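You operate a simulated robot arm through the tools that you are given. There is no shell and no other tool. Be economical: measure what you need, move in short steps, check, and stop when the job is done.

You run a simulated robot arm. Do the job below in one go: nothing can be reset, and whatever is moved stays where it is left.

Task
Shut grill three down, unplug it and pull its drip tray out.
Fine: grill switch three off, then socket three off; stand plug three in its tub. The grill is cold; a tray harms from 60 C.

It is judged by the outcome, as a careful person would: the job done as asked, and still so three seconds after it is handed in. It fails if anything else is knocked over, pushed out of place, dropped, spilled or broken.

Robot
A 7-joint arm with a two-finger parallel gripper, fixed in place. Base frame: the origin is at the foot of the arm, x ahead of it, y to its left, z up. Units: cm, degrees, N and s.
With the tool pointing down near the work surface it reaches from about 16 to 66 cm from the base axis. Its first joint turns from -66.0 to 66.0 degrees. Payload 1.57 kg.
Tool frame: the origin (TCP) lies between the finger pads and is the grasp point; the fingertips stand 3 cm ahead of it; z points along the fingers, y is the line along which they close. Largest opening 11 cm; finger width 2.4, thickness 1.2; the body of the gripper, 4.8 by 11.2 cm, starts 7.8 cm behind the TCP.
Orientation is that of the tool frame in the base frame, as a unit quaternion [w, x, y, z]. With the fingers straight down and closing along the base's y, the tool's x points along the base's -x, its y along +y and its z along -z.

Tools
- The arm moves only by the tool jog_arm. Its argument "targets" is a list of rows, each an object of numbers (a shift or turn left out is 0, a gripper value left out holds the last): "x", "y", "z": the shift along the base's x, y, z in units of 50 mm (1.0 is 50 mm); "rx", "ry", "rz": the turn, a rotation vector about the base's x, y, z in units of 4 degrees (1.0 is 4 degrees); "gripper": the finger opening in mm, from 0 to 110. In form: [{"x": .., "y": .., "z": .., "rx": .., "ry": .., "rz": .., "gripper": ..}, ...]. A call has 1 to 12 rows; each row shifts and turns the commanded pose from where the row before left it. A call with a number of a shift or a turn outside -1 to 1 is refused whole. Rows are played at 5 a second. More than 5 cm and 8.6 degrees between two rows, or a gripper value outside its range, and nothing of the call is played. Where a pose cannot be reached the arm comes as near as it can. A force on the tool above 40 N (or 10 N above the force at the start of the call, whichever is more), or a blocked arm, ends the call early, and 0.2 s more pass. The fingers move at their own pace (about 10.8 cm/s each) and stop on an object; they squeeze with about 43 N. The grip force told is the motor's: it shows also when the fingers shut on nothing. Time passes only in rows, and 0.2 s behind the last, so rows that do not move let the fingers close. The reply holds the time, the measured pose of the TCP, the force on the tool along the base axes, the opening and the grip force, in the units named above and with some noise, and new pictures: "show" is both (left out), scene, wrist or none.
- Cameras (640 x 400 px; columns grow to the right, rows downward): "scene" is fixed at [16.03, -40.91, 137.64]; the picture's right is [0.70, -0.71, 0.00], its down [-0.58, -0.57, -0.58] and it looks along [0.41, 0.41, -0.81] (base axes); focal length 350 px, centre (320, 200). "wrist" rides on the gripper at [7, 1.6, -14.1] in the tool frame; the picture's right is [-0.23, 0.97, 0.00], its down [-0.86, -0.20, -0.48] and it looks along [-0.47, -0.11, 0.88] (tool axes); focal length 222 px, centre (320, 200). There is no depth. A picture from a camera that has moved, and an enlarged one, comes with that camera's place and axes in the base frame and with its lens.
- close_up(camera, box): a new picture of the part [left, top, right, bottom] of that camera's present view, enlarged. No time passes.
- sign_off(): hands the job in; it is judged then, once.

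Work in short steps. Places have to be worked out from the pictures, the camera data and where the tool is seen: move nearer, look again, correct. Check each grasp and each placing, and mend what went wrong. You have 120 turns and 170 pictures in all, those below and enlarged ones among them. Open the gripper and draw the arm clear of the work before you hand the job in, unless the task says otherwise; then end with one line.

The tools are called after "Request:" by a JSON object that holds its "api" and its "payload". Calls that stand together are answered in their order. jog_arm: Moves the arm, as the interface text tells. Its arguments: {"type":"object","properties":{"targets":{"type":"array","items":{"type":"object","properties":{"x":{"type":"number"},"y":{"type":"number"},"z":{"type":"number"},"rx":{"type":"number"},"ry":{"type":"number"},"rz":{"type":"number"},"gripper":{"type":"number"}}}},"show":{"type":"string","enum":["both","scene","wrist","none"]}},"required":["targets"]} The other tools are called the same way: close_up (camera, box) takes an enlarged picture of a part of a camera's view; sign_off () hands the job in.

At the start:

```text
time: 0.0
tcp_pos: [34.12, 18.6, 93.96]
orientation: [0.0, 0.0, 1.0, -0.001]
ft_force: [-0.4, 0.1, 0.0]
gripper_width: 11.01
finger_force: 0.0
```

scene: 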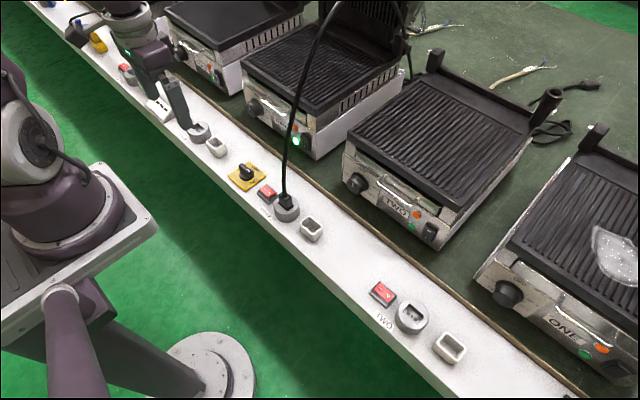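
wrist: 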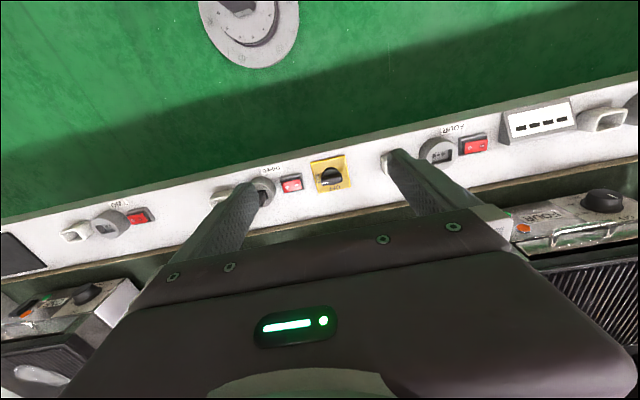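

I start by looking closer at grill three's front and its socket on the strip.

Request:
{"api": "close_up", "payload": {"camera": "scene", "box": [220, 60, 380, 160]}}

Request:
{"api": "close_up", "payload": {"camera": "scene", "box": [180, 130, 340, 250]}}

Request:
{"api": "close_up", "payload": {"camera": "wrist", "box": [190, 130, 390, 255]}}

```text
4.00 times, centred on (300, 110) of scene
camera zoom: at [16.03, -40.91, 137.64], right [0.7, -0.71, 0.0], down [-0.58, -0.57, -0.58], along [0.41, 0.41, -0.81], focal length 1402 px, centre (400, 560)
```

zoom: 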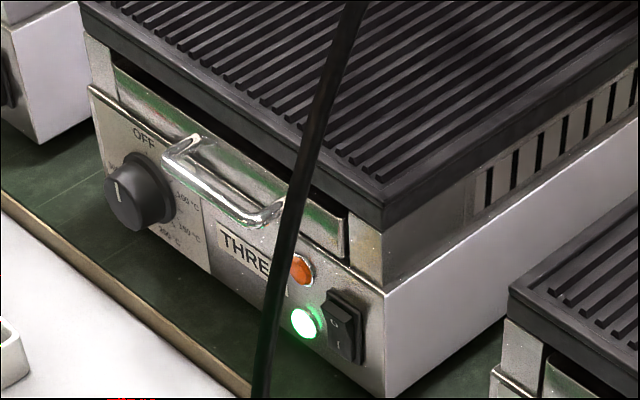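

```text
3.33 times, centred on (260, 190) of scene
camera zoom: at [16.03, -40.91, 137.64], right [0.7, -0.71, 0.0], down [-0.58, -0.57, -0.58], along [0.41, 0.41, -0.81], focal length 1168 px, centre (520, 233)
```

zoom: 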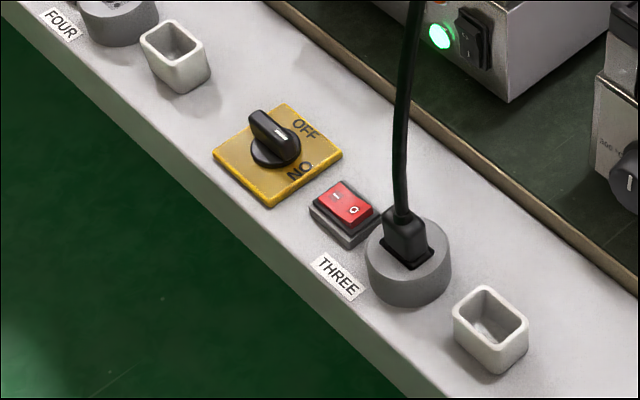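

```text
3.20 times, centred on (290, 192) of wrist
camera zoom: at [27.05, 20.07, 108.06], right [0.23, 0.97, 0.0], down [0.86, -0.2, 0.48], along [0.47, -0.11, -0.88], focal length 711 px, centre (416, 224)
```

zoom: 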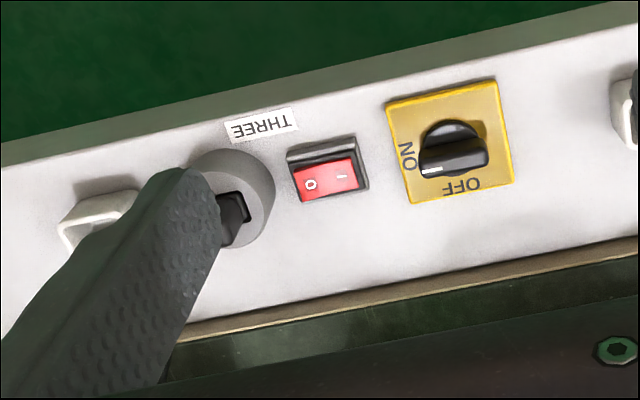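

Estimates: rocker three at about (64.5, 12.9, 66) on the grill front, red socket switch at (46.4, 9, 62), plug at (46.2, 1.5), tub at (46.3, -7.4). I tilt the tool forward with the fingers shut, and move towards the grill switch.

Request:
{"api": "jog_arm", "payload": {"targets": [{"x": 0.23, "y": -0.08, "z": -0.15, "ry": -1, "gripper": 0}, {"x": 0.23, "y": -0.08, "z": -0.15, "ry": -1}, {"x": 0.23, "y": -0.08, "z": -0.15, "ry": -1}, {"x": 0.23, "y": -0.08, "z": -0.15, "ry": -1}, {"x": 0.23, "y": -0.08, "z": -0.15, "ry": -1}, {"x": 0.23, "y": -0.08, "z": -0.15, "ry": -1}, {"x": 0.23, "y": -0.08, "z": -0.15, "ry": -1}, {"x": 0.23, "y": -0.08, "z": -0.15, "ry": -1}, {"x": 0.23, "y": -0.08, "z": -0.15, "ry": -1}, {"x": 0.23, "y": -0.08, "z": -0.15, "ry": -1}, {"x": 0.23, "y": -0.08, "z": -0.15, "ry": -1}, {}]}}

```text
time: 2.6
tcp_pos: [46.68, 14.3, 85.67]
orientation: [0.375, 0.001, 0.927, 0.0]
ft_force: [0.6, 0.1, -0.6]
gripper_width: 0.0
finger_force: 21.8
camera wrist: at [31.81, 15.66, 90.98], right [0.16, 0.97, 0.16], down [0.28, -0.2, 0.94], along [0.95, -0.11, -0.31], focal length 222 px, centre (320, 200)
```

scene: 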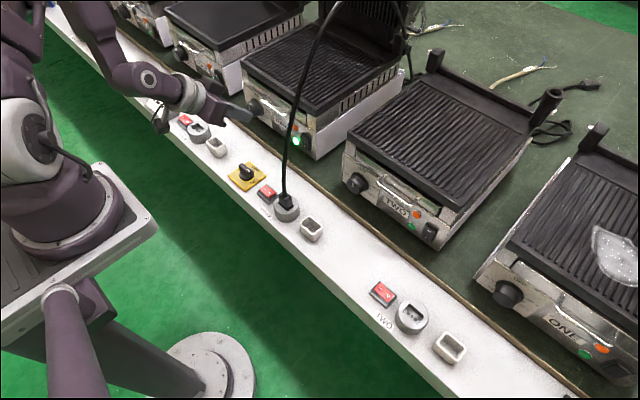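
wrist: 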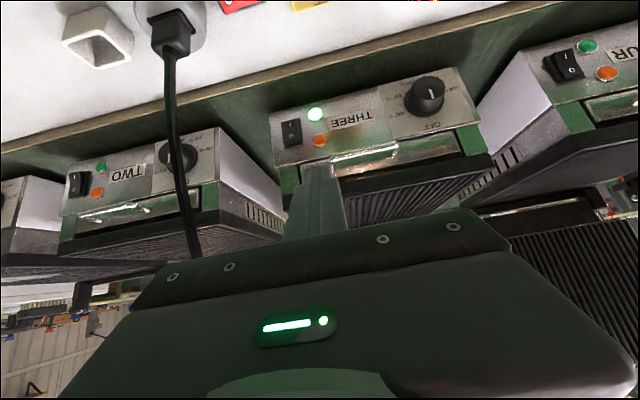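

The wrist view now shows grill three's front upside down; triangulating puts the rocker at about (61, 9.7, 70). I zoom in for precision.

Request:
{"api": "close_up", "payload": {"camera": "wrist", "box": [250, 60, 490, 210]}}

```text
2.67 times, centred on (370, 135) of wrist
camera zoom: at [31.81, 15.66, 90.98], right [0.16, 0.97, 0.16], down [0.28, -0.2, 0.94], along [0.95, -0.11, -0.31], focal length 592 px, centre (187, 373)
```

zoom: 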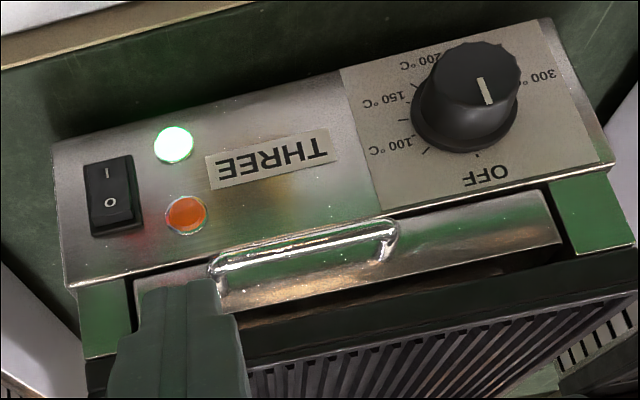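

The rocker's O end is at roughly (61, 9.5, 71). I bring the shut tips to about 3.5 cm in front of it, yawing slightly to keep the body off the cable.

Request:
{"api": "jog_arm", "payload": {"targets": [{"x": 0.32, "y": -0.18, "z": -0.53, "rz": -0.5}, {"x": 0.32, "y": -0.18, "z": -0.53, "rz": -0.5}, {"x": 0.31, "y": -0.18, "z": -0.53, "rz": -0.5}, {"x": 0.31, "y": -0.18, "z": -0.53, "rz": -0.5}, {"x": 0.31, "y": -0.18, "z": -0.5}, {}]}}

```text
time: 4.0
tcp_pos: [54.6, 9.66, 72.55]
orientation: [0.373, 0.065, 0.925, -0.027]
ft_force: [-0.4, 0.6, 0.8]
gripper_width: 0.0
finger_force: 21.5
camera wrist: at [40.12, 13.22, 77.86], right [0.3, 0.94, 0.16], down [0.25, -0.24, 0.94], along [0.92, -0.24, -0.31], focal length 222 px, centre (320, 200)
```

scene: 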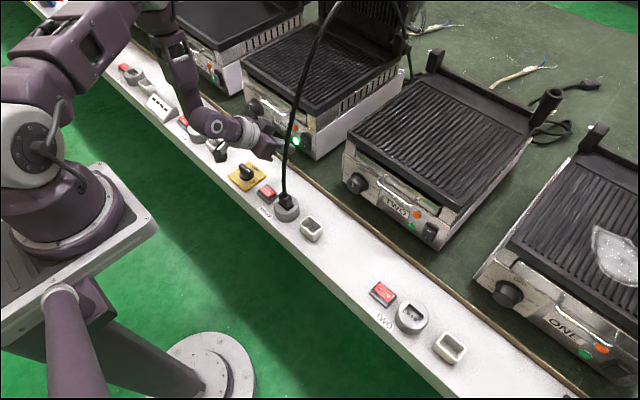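
wrist: 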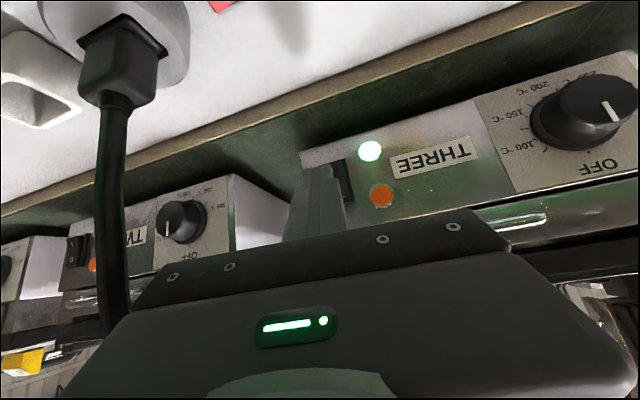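

Request:
{"api": "close_up", "payload": {"camera": "wrist", "box": [270, 115, 430, 215]}}

Request:
{"api": "close_up", "payload": {"camera": "scene", "box": [210, 90, 370, 190]}}

```text
4.00 times, centred on (350, 165) of wrist
camera zoom: at [40.12, 13.22, 77.86], right [0.3, 0.94, 0.16], down [0.25, -0.24, 0.94], along [0.92, -0.24, -0.31], focal length 888 px, centre (200, 340)
```

zoom: 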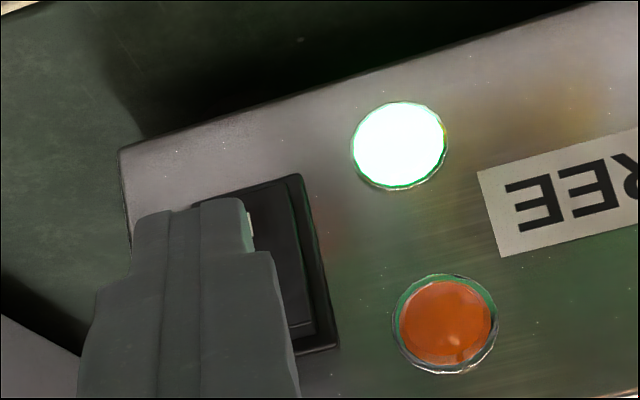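

```text
4.00 times, centred on (290, 140) of scene
camera zoom: at [16.03, -40.91, 137.64], right [0.7, -0.71, 0.0], down [-0.58, -0.57, -0.58], along [0.41, 0.41, -0.81], focal length 1402 px, centre (440, 440)
```

zoom: 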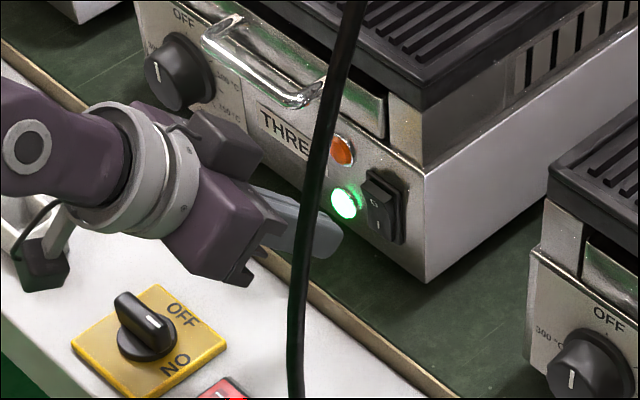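

The tips line up with the O end in y and z, with about 3 cm left to go. I advance along +x in small steps.

Request:
{"api": "jog_arm", "payload": {"targets": [{"x": 0.1, "y": 0.03, "z": -0.03}, {"x": 0.1}, {"x": 0.1}, {"x": 0.1}, {"x": 0.08}, {"x": 0.06}, {}]}}

Request:
{"api": "close_up", "payload": {"camera": "scene", "box": [210, 90, 370, 190]}}

```text
time: 5.6
tcp_pos: [57.25, 9.9, 72.36]
orientation: [0.374, 0.065, 0.925, -0.027]
ft_force: [-1.1, 0.0, -0.4]
gripper_width: 0.0
finger_force: 21.6
camera wrist: at [42.77, 13.37, 77.73], right [0.3, 0.94, 0.16], down [0.25, -0.24, 0.94], along [0.92, -0.24, -0.31], focal length 222 px, centre (320, 200)
```

scene: 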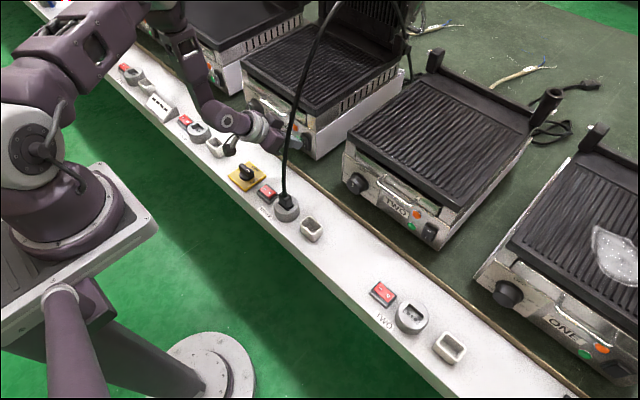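
wrist: 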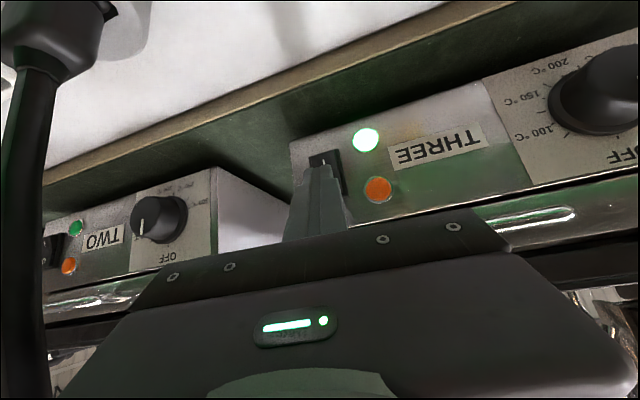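

```text
4.00 times, centred on (290, 140) of scene
camera zoom: at [16.03, -40.91, 137.64], right [0.7, -0.71, 0.0], down [-0.58, -0.57, -0.58], along [0.41, 0.41, -0.81], focal length 1402 px, centre (440, 440)
```

zoom: 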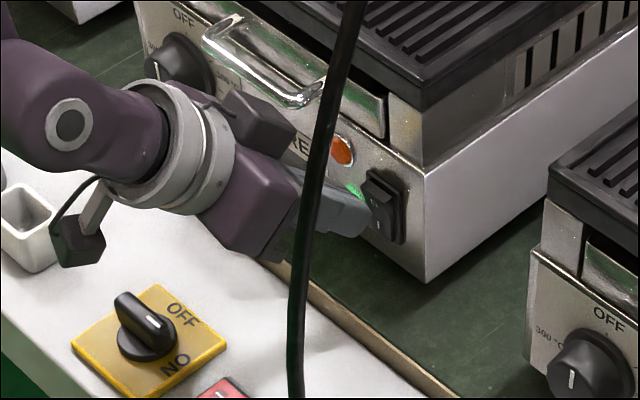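

No contact yet, light still on. I continue 1.5 cm further with a slightly lower aim.

Request:
{"api": "jog_arm", "payload": {"targets": [{"x": 0.06, "y": -0.03, "z": -0.08}, {"x": 0.06}, {"x": 0.06}, {"x": 0.06}, {"x": 0.06}, {}]}}

Request:
{"api": "close_up", "payload": {"camera": "scene", "box": [210, 90, 370, 190]}}

```text
time: 6.7
tcp_pos: [58.16, 9.7, 71.96]
orientation: [0.372, 0.066, 0.926, -0.027]
ft_force: [-20.2, 0.5, 19.5]
gripper_width: 0.01
finger_force: 21.7
stopped in row 5: the force on the tool passed its limit (the readings are from after the stop); the commanded pose is now the measured one
camera wrist: at [43.76, 13.27, 77.39], right [0.3, 0.94, 0.16], down [0.26, -0.24, 0.94], along [0.92, -0.24, -0.31], focal length 222 px, centre (320, 200)
```

scene: 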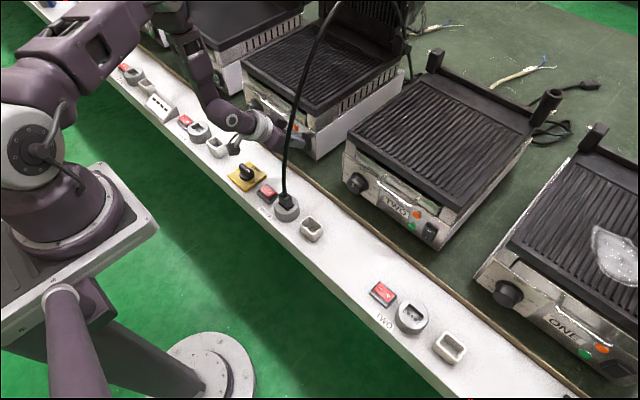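
wrist: 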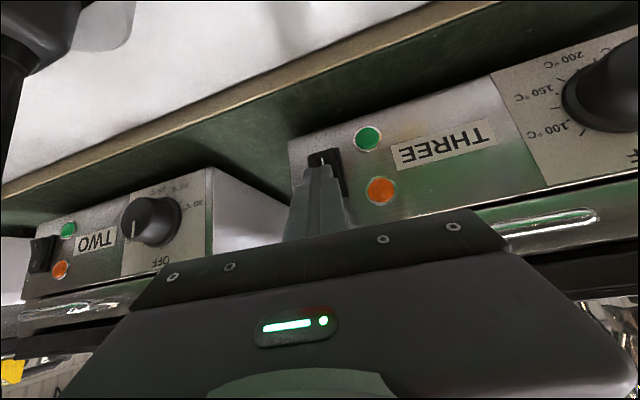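

```text
4.00 times, centred on (290, 140) of scene
camera zoom: at [15.96, -40.92, 137.65], right [0.7, -0.71, 0.0], down [-0.58, -0.57, -0.58], along [0.41, 0.41, -0.81], focal length 1402 px, centre (440, 440)
```

zoom: 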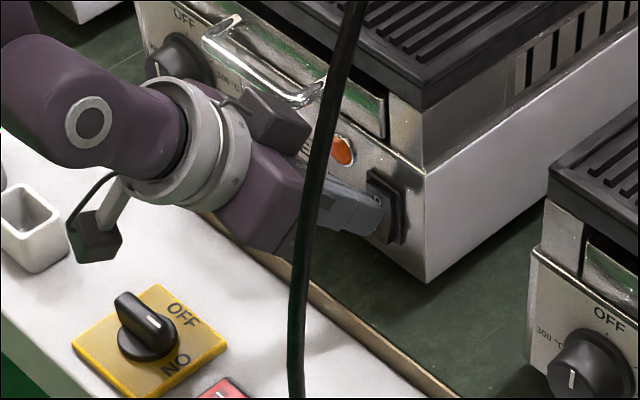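

The green light went out: grill switch three is off. I back off and go, still tilted (keeps the body behind the cable), to above the O end of the red switch at about (46.5, 8.1, 62).

Request:
{"api": "jog_arm", "payload": {"targets": [{"x": -0.3, "z": 0.02}, {"x": -0.6, "z": 0.05}, {"x": -0.6}, {"x": -0.6, "y": -0.1}, {"x": -0.5, "y": -0.15, "z": -0.2}, {}]}}

Request:
{"api": "close_up", "payload": {"camera": "scene", "box": [200, 90, 360, 240]}}

```text
time: 8.1
tcp_pos: [45.3, 8.38, 71.06]
orientation: [0.371, 0.065, 0.926, -0.027]
ft_force: [-0.7, 0.1, 0.3]
gripper_width: 0.0
finger_force: 21.1
camera wrist: at [30.8, 11.95, 76.64], right [0.3, 0.94, 0.16], down [0.26, -0.24, 0.94], along [0.92, -0.24, -0.31], focal length 222 px, centre (320, 200)
```

scene: 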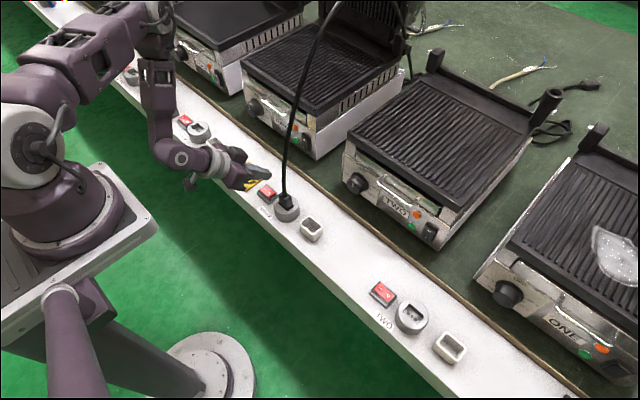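
wrist: 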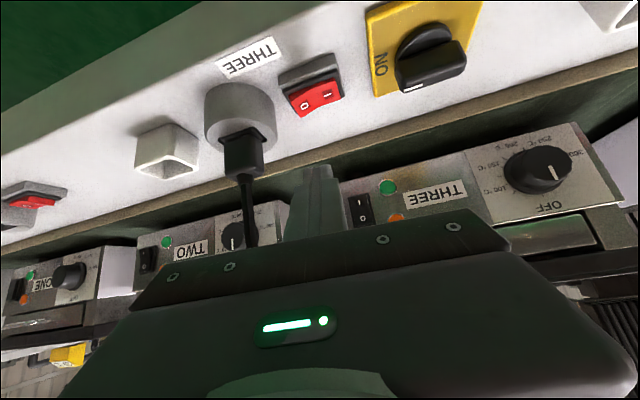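

```text
2.67 times, centred on (280, 165) of scene
camera zoom: at [16.03, -40.91, 137.64], right [0.7, -0.71, 0.0], down [-0.58, -0.57, -0.58], along [0.41, 0.41, -0.81], focal length 935 px, centre (427, 293)
```

zoom: 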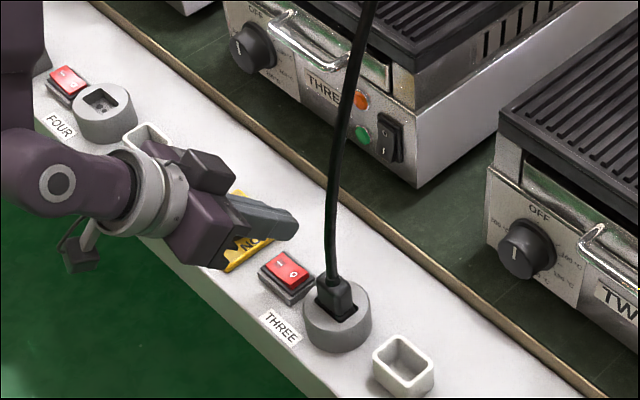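

Both views agree on the O end at (46.4, 8.1, 62.5); the low tip corner is above it at about z 68. I go straight down, slowly near the end.

Request:
{"api": "jog_arm", "payload": {"targets": [{"z": -0.4}, {"z": -0.4}, {"z": -0.1}, {"z": -0.07}, {"z": -0.06}, {"z": -0.06}, {"z": -0.06}, {}]}}

Request:
{"api": "close_up", "payload": {"camera": "scene", "box": [220, 140, 340, 230]}}

```text
time: 9.9
tcp_pos: [45.32, 8.51, 65.44]
orientation: [0.371, 0.066, 0.926, -0.027]
ft_force: [0.2, -0.2, 0.2]
gripper_width: 0.0
finger_force: 21.5
camera wrist: at [30.86, 12.01, 70.94], right [0.3, 0.94, 0.16], down [0.26, -0.24, 0.94], along [0.92, -0.24, -0.31], focal length 222 px, centre (320, 200)
```

scene: 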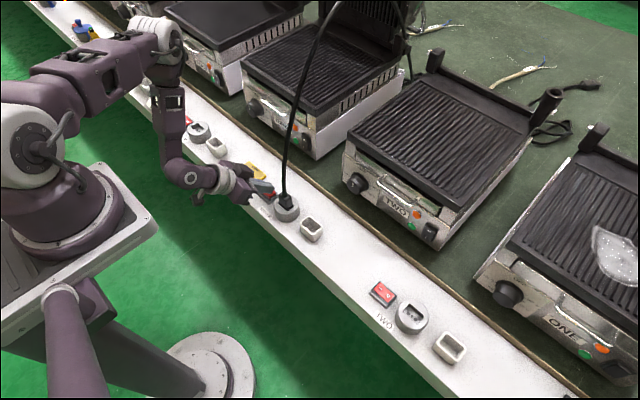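
wrist: 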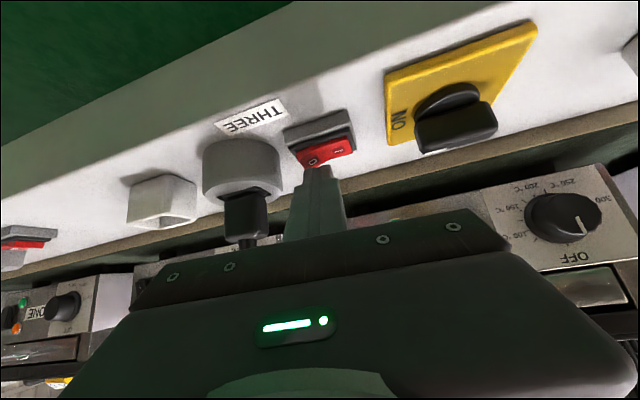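

```text
4.44 times, centred on (280, 185) of scene
camera zoom: at [16.03, -40.91, 137.64], right [0.7, -0.71, 0.0], down [-0.58, -0.57, -0.58], along [0.41, 0.41, -0.81], focal length 1558 px, centre (498, 267)
```

zoom: 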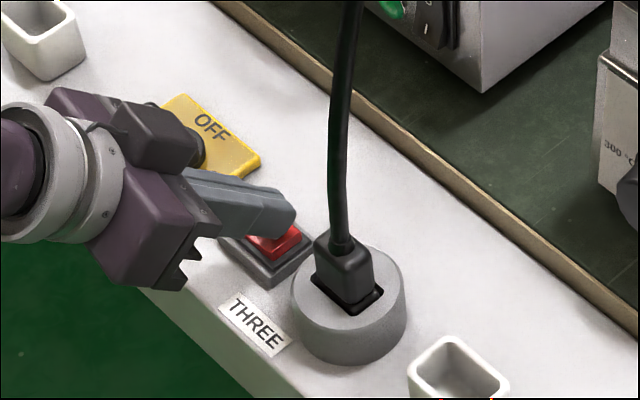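

Nearly touching; I continue down in 3 mm steps.

Request:
{"api": "jog_arm", "payload": {"targets": [{"z": -0.06}, {"z": -0.06}, {"z": -0.06}, {"z": -0.06}, {"z": -0.06}, {}]}}

Request:
{"api": "close_up", "payload": {"camera": "wrist", "box": [240, 90, 400, 190]}}

```text
time: 10.5
tcp_pos: [45.24, 8.53, 65.18]
orientation: [0.375, 0.065, 0.924, -0.027]
ft_force: [-10.3, -0.2, 15.7]
gripper_width: 0.01
finger_force: 21.4
stopped in row 3: the force on the tool passed its limit (the readings are from after the stop); the commanded pose is now the measured one
camera wrist: at [30.88, 12.03, 70.51], right [0.3, 0.94, 0.16], down [0.25, -0.24, 0.94], along [0.92, -0.24, -0.31], focal length 222 px, centre (320, 200)
```

scene: 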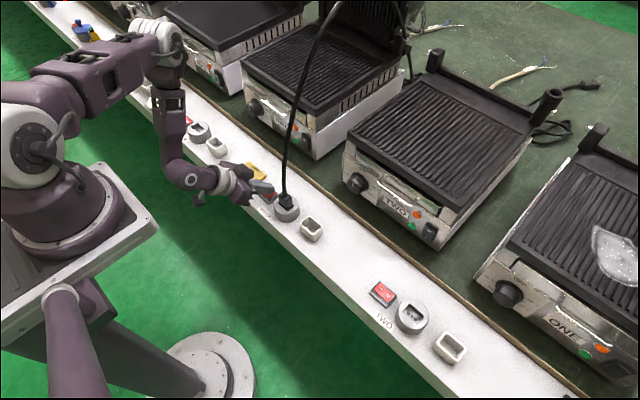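
wrist: 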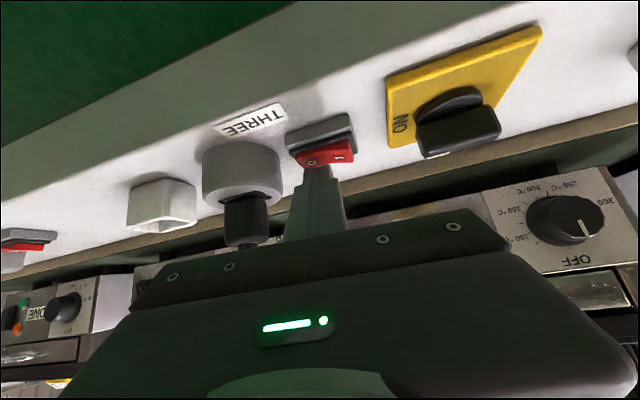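

```text
4.00 times, centred on (320, 140) of wrist
camera zoom: at [30.88, 12.03, 70.51], right [0.3, 0.94, 0.16], down [0.25, -0.24, 0.94], along [0.92, -0.24, -0.31], focal length 888 px, centre (320, 440)
```

zoom: 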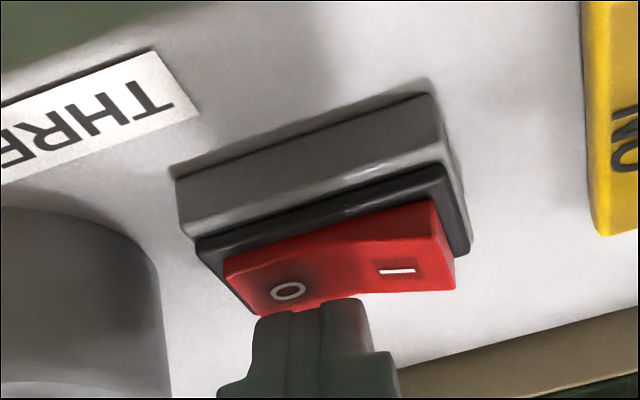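

It appears to have rocked over (the I end stands proud). I lift and check.

Request:
{"api": "jog_arm", "payload": {"targets": [{"z": 0.3}, {"z": 0.6}, {"z": 0.6, "x": -0.4}, {"z": 0.5, "x": -0.4}, {}]}}

Request:
{"api": "close_up", "payload": {"camera": "scene", "box": [240, 160, 340, 250]}}

Request:
{"api": "close_up", "payload": {"camera": "wrist", "box": [120, 40, 400, 215]}}

```text
time: 11.7
tcp_pos: [41.41, 8.38, 75.33]
orientation: [0.373, 0.066, 0.925, -0.027]
ft_force: [0.4, -0.3, 0.5]
gripper_width: 0.0
finger_force: 21.9
camera wrist: at [26.94, 11.97, 80.56], right [0.3, 0.94, 0.16], down [0.25, -0.24, 0.94], along [0.92, -0.24, -0.31], focal length 222 px, centre (320, 200)
```

scene: 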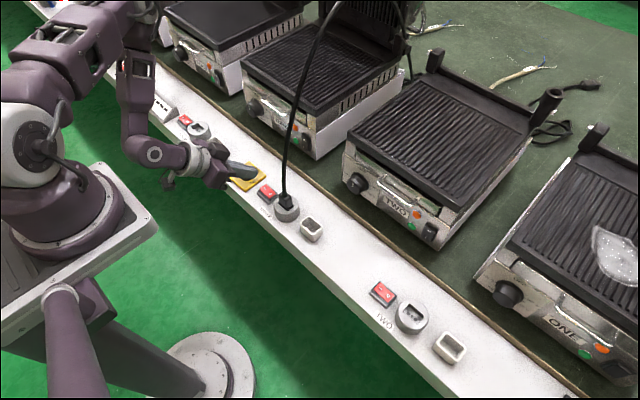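
wrist: 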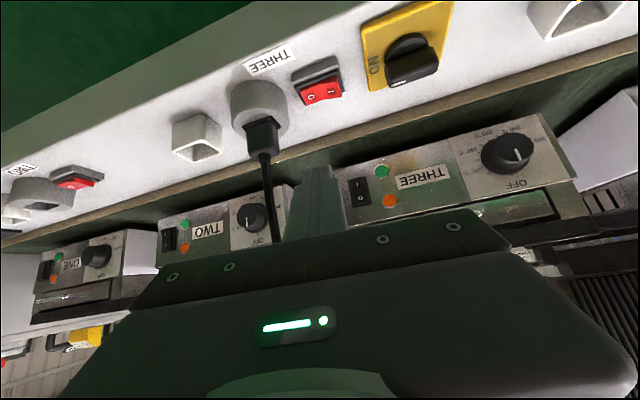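

```text
4.44 times, centred on (290, 205) of scene
camera zoom: at [16.03, -40.91, 137.64], right [0.7, -0.71, 0.0], down [-0.58, -0.57, -0.58], along [0.41, 0.41, -0.81], focal length 1558 px, centre (453, 178)
```

zoom: 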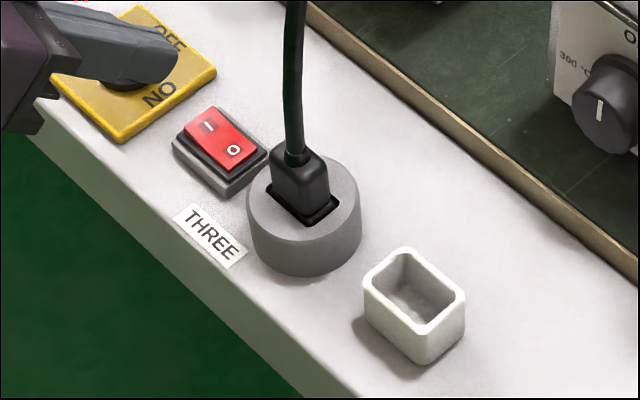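

```text
2.29 times, centred on (260, 128) of wrist
camera zoom: at [26.94, 11.97, 80.56], right [0.3, 0.94, 0.16], down [0.25, -0.24, 0.94], along [0.92, -0.24, -0.31], focal length 508 px, centre (457, 366)
```

zoom: 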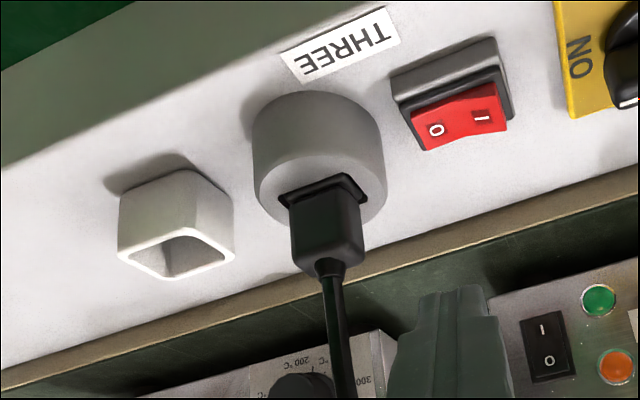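

Request:
{"api": "close_up", "payload": {"camera": "scene", "box": [180, 130, 340, 250]}}

Request:
{"api": "close_up", "payload": {"camera": "scene", "box": [360, 270, 440, 330]}}

```text
3.33 times, centred on (260, 190) of scene
camera zoom: at [16.03, -40.91, 137.64], right [0.7, -0.71, 0.0], down [-0.58, -0.57, -0.58], along [0.41, 0.41, -0.81], focal length 1168 px, centre (520, 233)
```

zoom: 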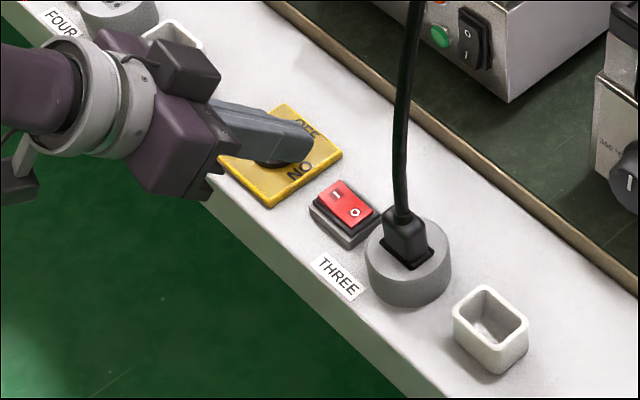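

```text
6.67 times, centred on (400, 300) of scene
camera zoom: at [16.03, -40.91, 137.64], right [0.7, -0.71, 0.0], down [-0.58, -0.57, -0.58], along [0.41, 0.41, -0.81], focal length 2337 px, centre (-213, -467)
```

zoom: 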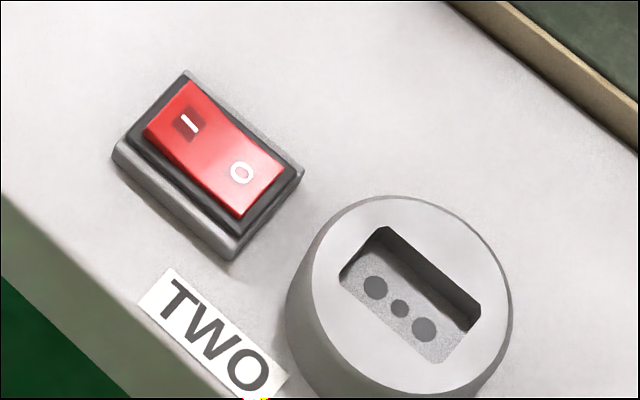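

Request:
{"api": "close_up", "payload": {"camera": "scene", "box": [235, 165, 315, 225]}}

Request:
{"api": "close_up", "payload": {"camera": "wrist", "box": [280, 40, 360, 120]}}

Request:
{"api": "close_up", "payload": {"camera": "wrist", "box": [40, 150, 120, 210]}}

```text
6.67 times, centred on (275, 195) of scene
camera zoom: at [16.03, -40.91, 137.64], right [0.7, -0.71, 0.0], down [-0.58, -0.57, -0.58], along [0.41, 0.41, -0.81], focal length 2337 px, centre (620, 233)
```

zoom: 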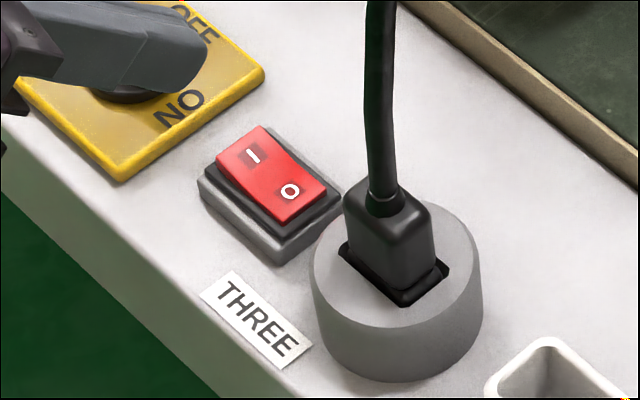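

```text
5.00 times, centred on (320, 80) of wrist
camera zoom: at [26.94, 11.97, 80.56], right [0.3, 0.94, 0.16], down [0.25, -0.24, 0.94], along [0.92, -0.24, -0.31], focal length 1111 px, centre (320, 800)
```

zoom: 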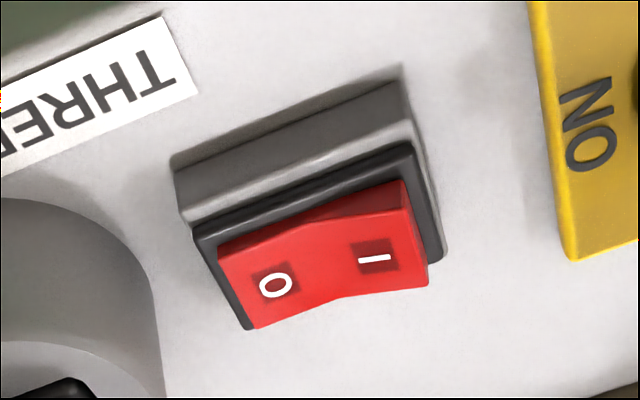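

```text
6.67 times, centred on (80, 180) of wrist
camera zoom: at [26.94, 11.97, 80.56], right [0.3, 0.94, 0.16], down [0.25, -0.24, 0.94], along [0.92, -0.24, -0.31], focal length 1481 px, centre (1920, 333)
```

zoom: 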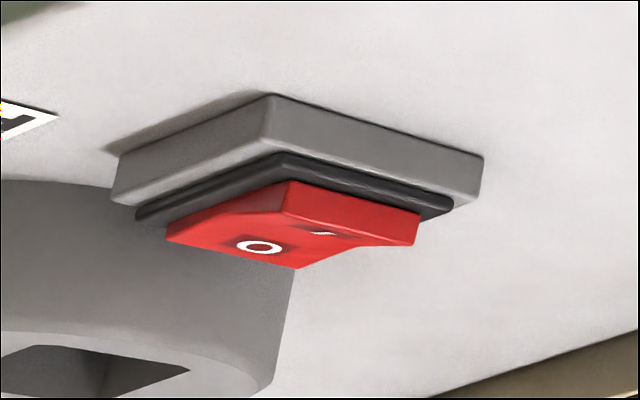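

Switch three now has its O end flush and I end raised: off. The plug body is at (46.1, 1.7), z 63–67.7; the tub's mouth is centred (46.2, -7.4, 64). I undo the yaw, open to 6.5 cm and line up behind the plug along the tilted tool axis.

Request:
{"api": "jog_arm", "payload": {"targets": [{"x": -0.1, "y": -0.3, "rz": 0.5, "gripper": 65}, {"y": -0.3, "rz": 0.5}, {"y": -0.3, "z": -0.2, "rz": 0.5}, {"y": -0.3, "z": -0.3, "rz": 0.5}, {"y": -0.14, "z": -0.3}, {}]}}

Request:
{"api": "close_up", "payload": {"camera": "scene", "box": [220, 140, 340, 230]}}

```text
time: 13.1
tcp_pos: [40.85, 1.65, 71.19]
orientation: [0.374, 0.002, 0.927, -0.002]
ft_force: [0.0, -0.3, 0.1]
gripper_width: 6.51
finger_force: 0.0
camera wrist: at [26.01, 3.24, 76.48], right [0.17, 0.97, 0.16], down [0.28, -0.2, 0.94], along [0.94, -0.11, -0.31], focal length 222 px, centre (320, 200)
```

scene: 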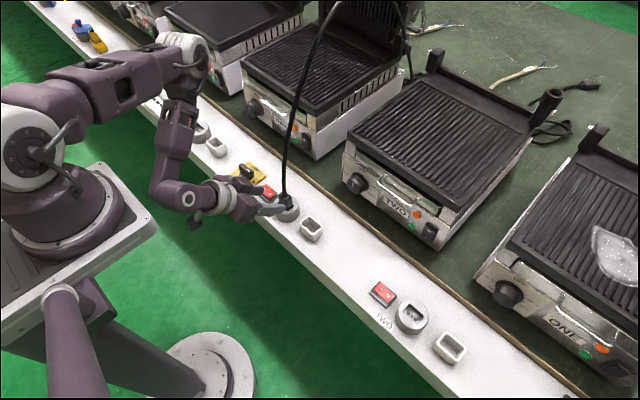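
wrist: 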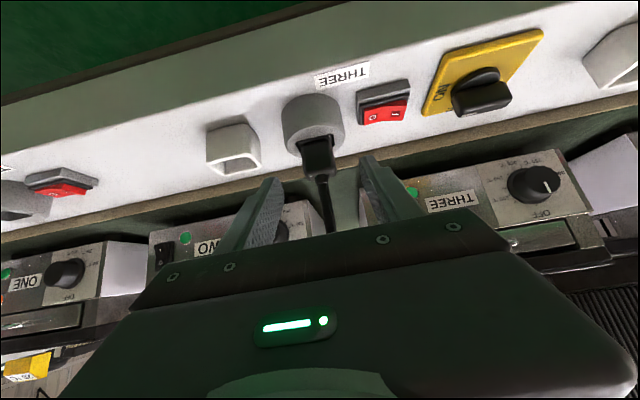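

```text
4.44 times, centred on (280, 185) of scene
camera zoom: at [16.03, -40.91, 137.64], right [0.7, -0.71, 0.0], down [-0.58, -0.57, -0.58], along [0.41, 0.41, -0.81], focal length 1558 px, centre (498, 267)
```

zoom: 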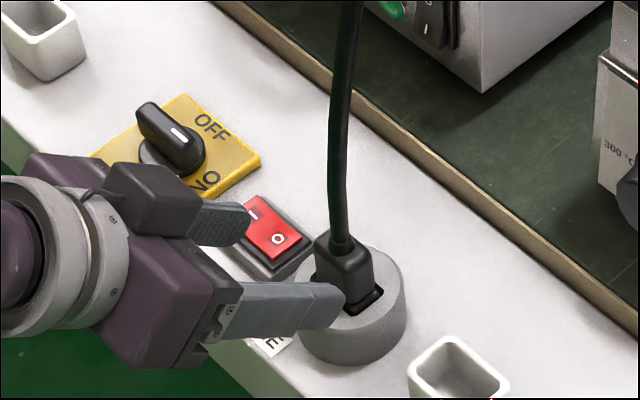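

Fingers straddle the plug, centred. I advance along the tool axis to grasp height.

Request:
{"api": "jog_arm", "payload": {"targets": [{"x": 0.22, "z": -0.2}, {"x": 0.22, "z": -0.2}, {"x": 0.22, "z": -0.2}, {"x": 0.21, "z": -0.2}, {}]}}

Request:
{"api": "close_up", "payload": {"camera": "scene", "box": [220, 140, 340, 230]}}

Request:
{"api": "close_up", "payload": {"camera": "wrist", "box": [240, 100, 420, 220]}}

```text
time: 14.3
tcp_pos: [45.17, 1.75, 67.2]
orientation: [0.374, 0.001, 0.927, -0.001]
ft_force: [0.3, -0.5, -0.4]
gripper_width: 6.5
finger_force: 0.0
camera wrist: at [30.42, 3.28, 72.49], right [0.17, 0.97, 0.16], down [0.28, -0.2, 0.94], along [0.94, -0.11, -0.31], focal length 222 px, centre (320, 200)
```

scene: 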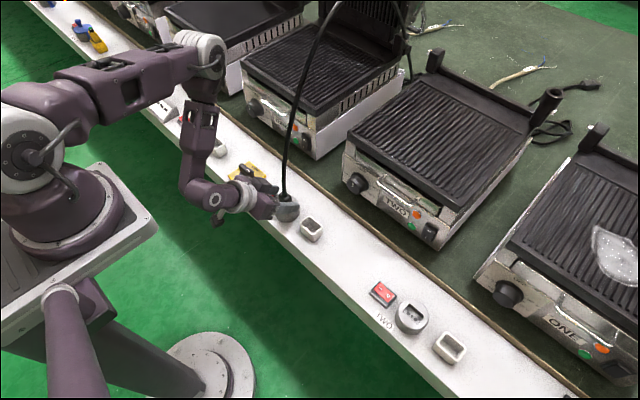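
wrist: 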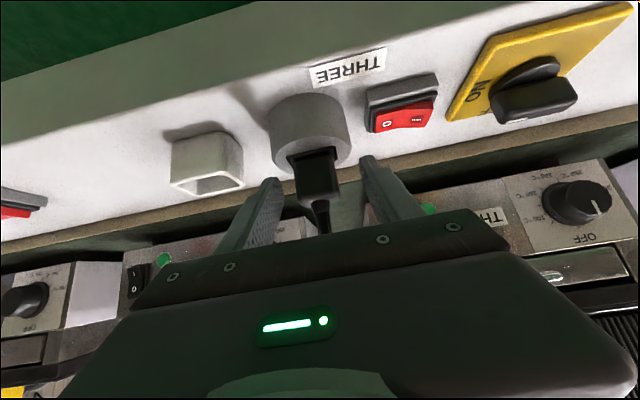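

```text
4.44 times, centred on (280, 185) of scene
camera zoom: at [16.03, -40.91, 137.64], right [0.7, -0.71, 0.0], down [-0.58, -0.57, -0.58], along [0.41, 0.41, -0.81], focal length 1558 px, centre (498, 267)
```

zoom: 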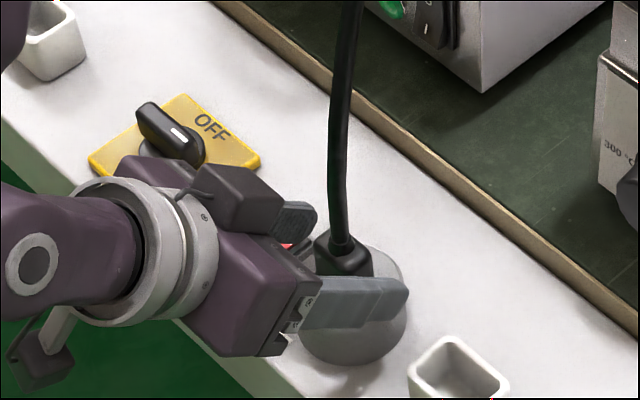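

```text
3.33 times, centred on (330, 160) of wrist
camera zoom: at [30.42, 3.28, 72.49], right [0.17, 0.97, 0.16], down [0.28, -0.2, 0.94], along [0.94, -0.11, -0.31], focal length 740 px, centre (287, 333)
```

zoom: 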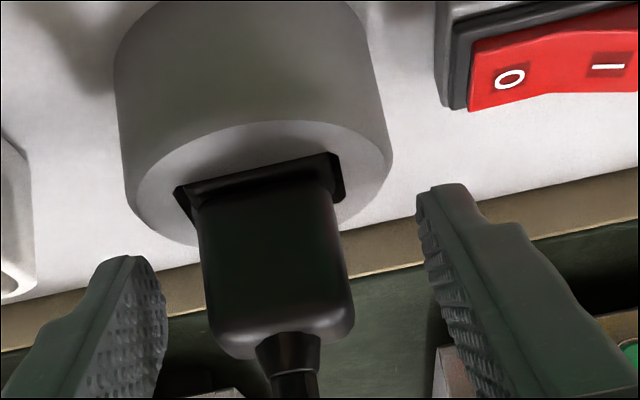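

Good alignment. Close the fingers on the plug.

Request:
{"api": "jog_arm", "payload": {"targets": [{"gripper": 0}, {}, {}, {}]}}

Request:
{"api": "close_up", "payload": {"camera": "wrist", "box": [240, 100, 420, 220]}}

```text
time: 15.3
tcp_pos: [45.22, 1.69, 67.15]
orientation: [0.374, 0.001, 0.927, -0.002]
ft_force: [1.1, -5.2, 0.3]
gripper_width: 3.21
finger_force: 40.4
camera wrist: at [30.42, 3.26, 72.5], right [0.17, 0.97, 0.16], down [0.28, -0.2, 0.94], along [0.94, -0.11, -0.31], focal length 222 px, centre (320, 200)
```

scene: 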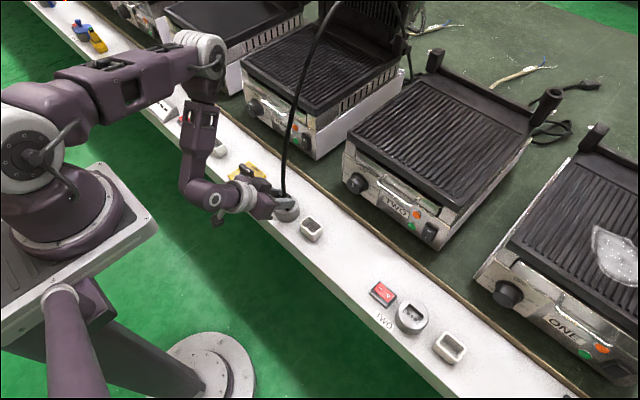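
wrist: 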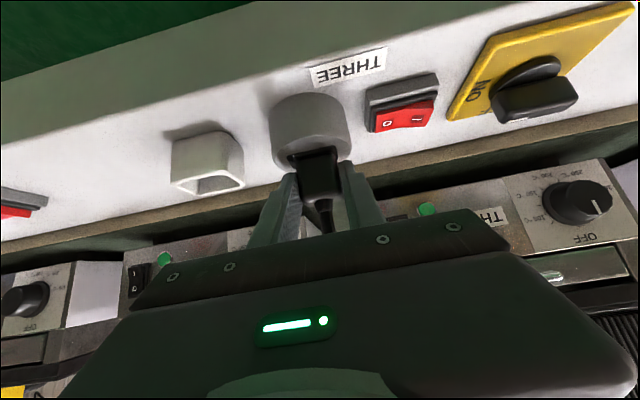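

```text
3.33 times, centred on (330, 160) of wrist
camera zoom: at [30.42, 3.26, 72.5], right [0.17, 0.97, 0.16], down [0.28, -0.2, 0.94], along [0.94, -0.11, -0.31], focal length 740 px, centre (287, 333)
```

zoom: 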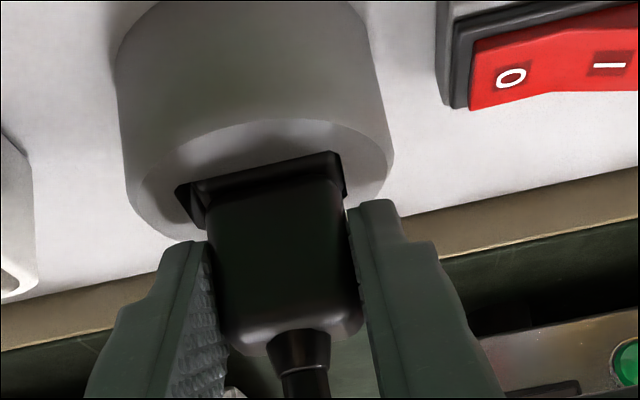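

Held at 3.2 cm width. Pull straight up.

Request:
{"api": "jog_arm", "payload": {"targets": [{"z": 0.1}, {"z": 0.15}, {"z": 0.2}, {"z": 0.2}, {"z": 0.2}, {"z": 0.2}, {"z": 0.2}, {}]}}

Request:
{"api": "close_up", "payload": {"camera": "scene", "box": [220, 140, 340, 230]}}

```text
time: 17.1
tcp_pos: [45.16, 1.79, 73.51]
orientation: [0.374, 0.002, 0.927, -0.001]
ft_force: [0.6, -0.5, -0.4]
gripper_width: 3.18
finger_force: 40.4
camera wrist: at [30.37, 3.29, 78.74], right [0.17, 0.97, 0.16], down [0.28, -0.2, 0.94], along [0.94, -0.11, -0.31], focal length 222 px, centre (320, 200)
```

scene: 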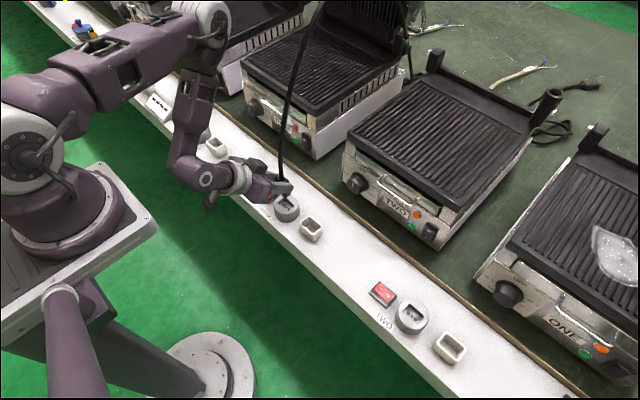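
wrist: 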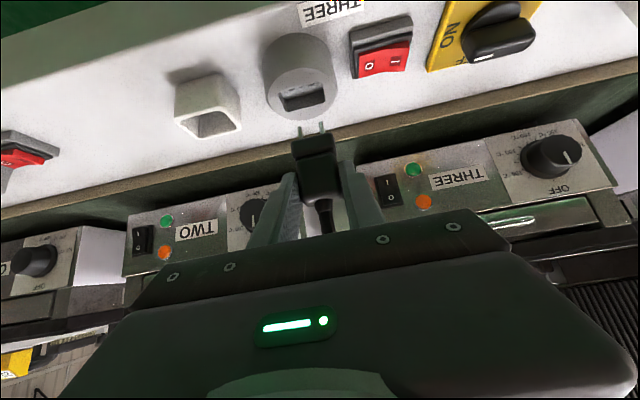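

```text
4.44 times, centred on (280, 185) of scene
camera zoom: at [16.03, -40.91, 137.64], right [0.7, -0.71, 0.0], down [-0.58, -0.57, -0.58], along [0.41, 0.41, -0.81], focal length 1558 px, centre (498, 267)
```

zoom: 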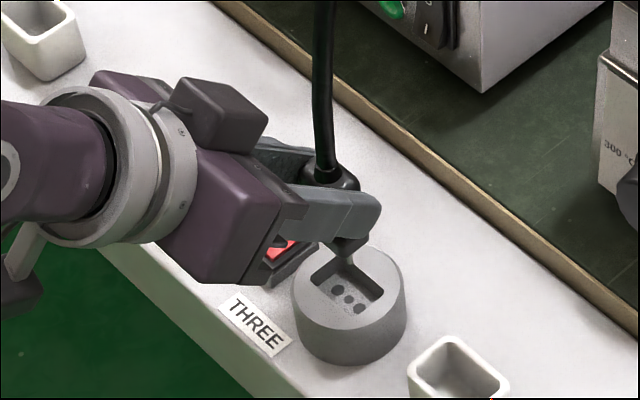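

Plug is out with pins clear. Move 9.1 cm along -y to above the tub.

Request:
{"api": "jog_arm", "payload": {"targets": [{"y": -0.45, "x": 0.01}, {"y": -0.45, "x": 0.01}, {"y": -0.45}, {"y": -0.46}, {}, {}]}}

Request:
{"api": "close_up", "payload": {"camera": "scene", "box": [250, 160, 370, 250]}}

Request:
{"api": "close_up", "payload": {"camera": "wrist", "box": [240, 40, 420, 220]}}

```text
time: 18.5
tcp_pos: [45.34, -7.29, 73.48]
orientation: [0.374, 0.001, 0.927, 0.0]
ft_force: [0.0, -0.3, -0.7]
gripper_width: 3.2
finger_force: 40.3
camera wrist: at [30.48, -5.82, 78.78], right [0.17, 0.97, 0.16], down [0.28, -0.2, 0.94], along [0.94, -0.11, -0.31], focal length 222 px, centre (320, 200)
```

scene: 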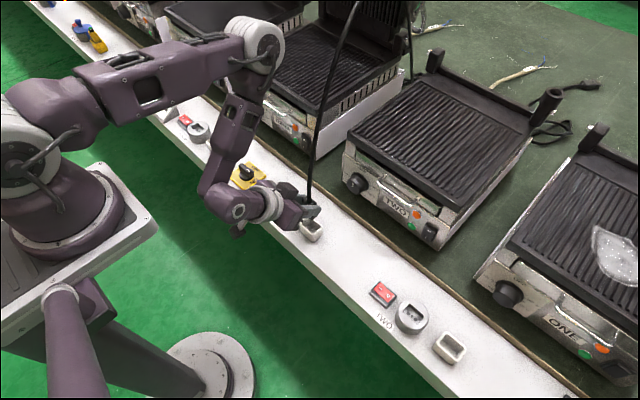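
wrist: 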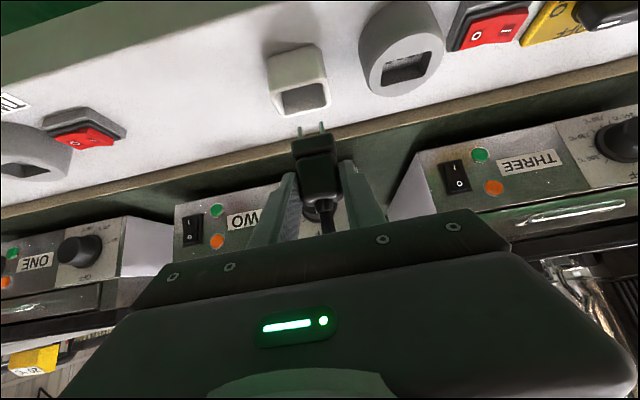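

```text
4.44 times, centred on (310, 205) of scene
camera zoom: at [16.03, -40.91, 137.64], right [0.7, -0.71, 0.0], down [-0.58, -0.57, -0.58], along [0.41, 0.41, -0.81], focal length 1558 px, centre (364, 178)
```

zoom: 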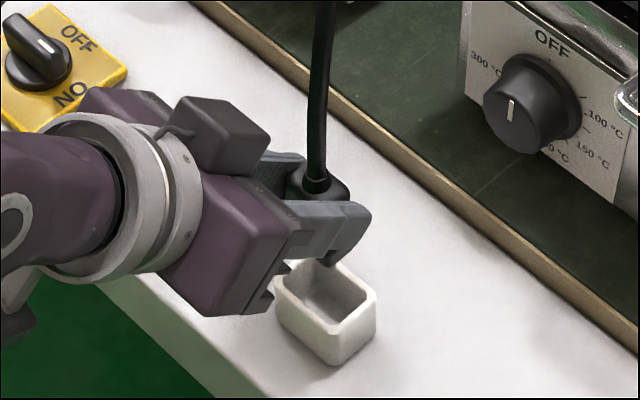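

```text
2.22 times, centred on (330, 130) of wrist
camera zoom: at [30.48, -5.82, 78.78], right [0.17, 0.97, 0.16], down [0.28, -0.2, 0.94], along [0.94, -0.11, -0.31], focal length 494 px, centre (298, 356)
```

zoom: 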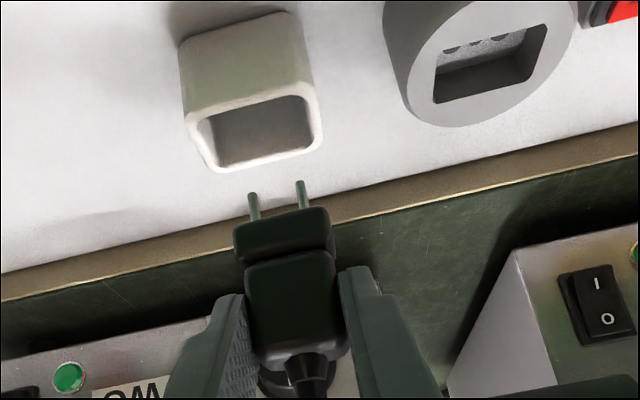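

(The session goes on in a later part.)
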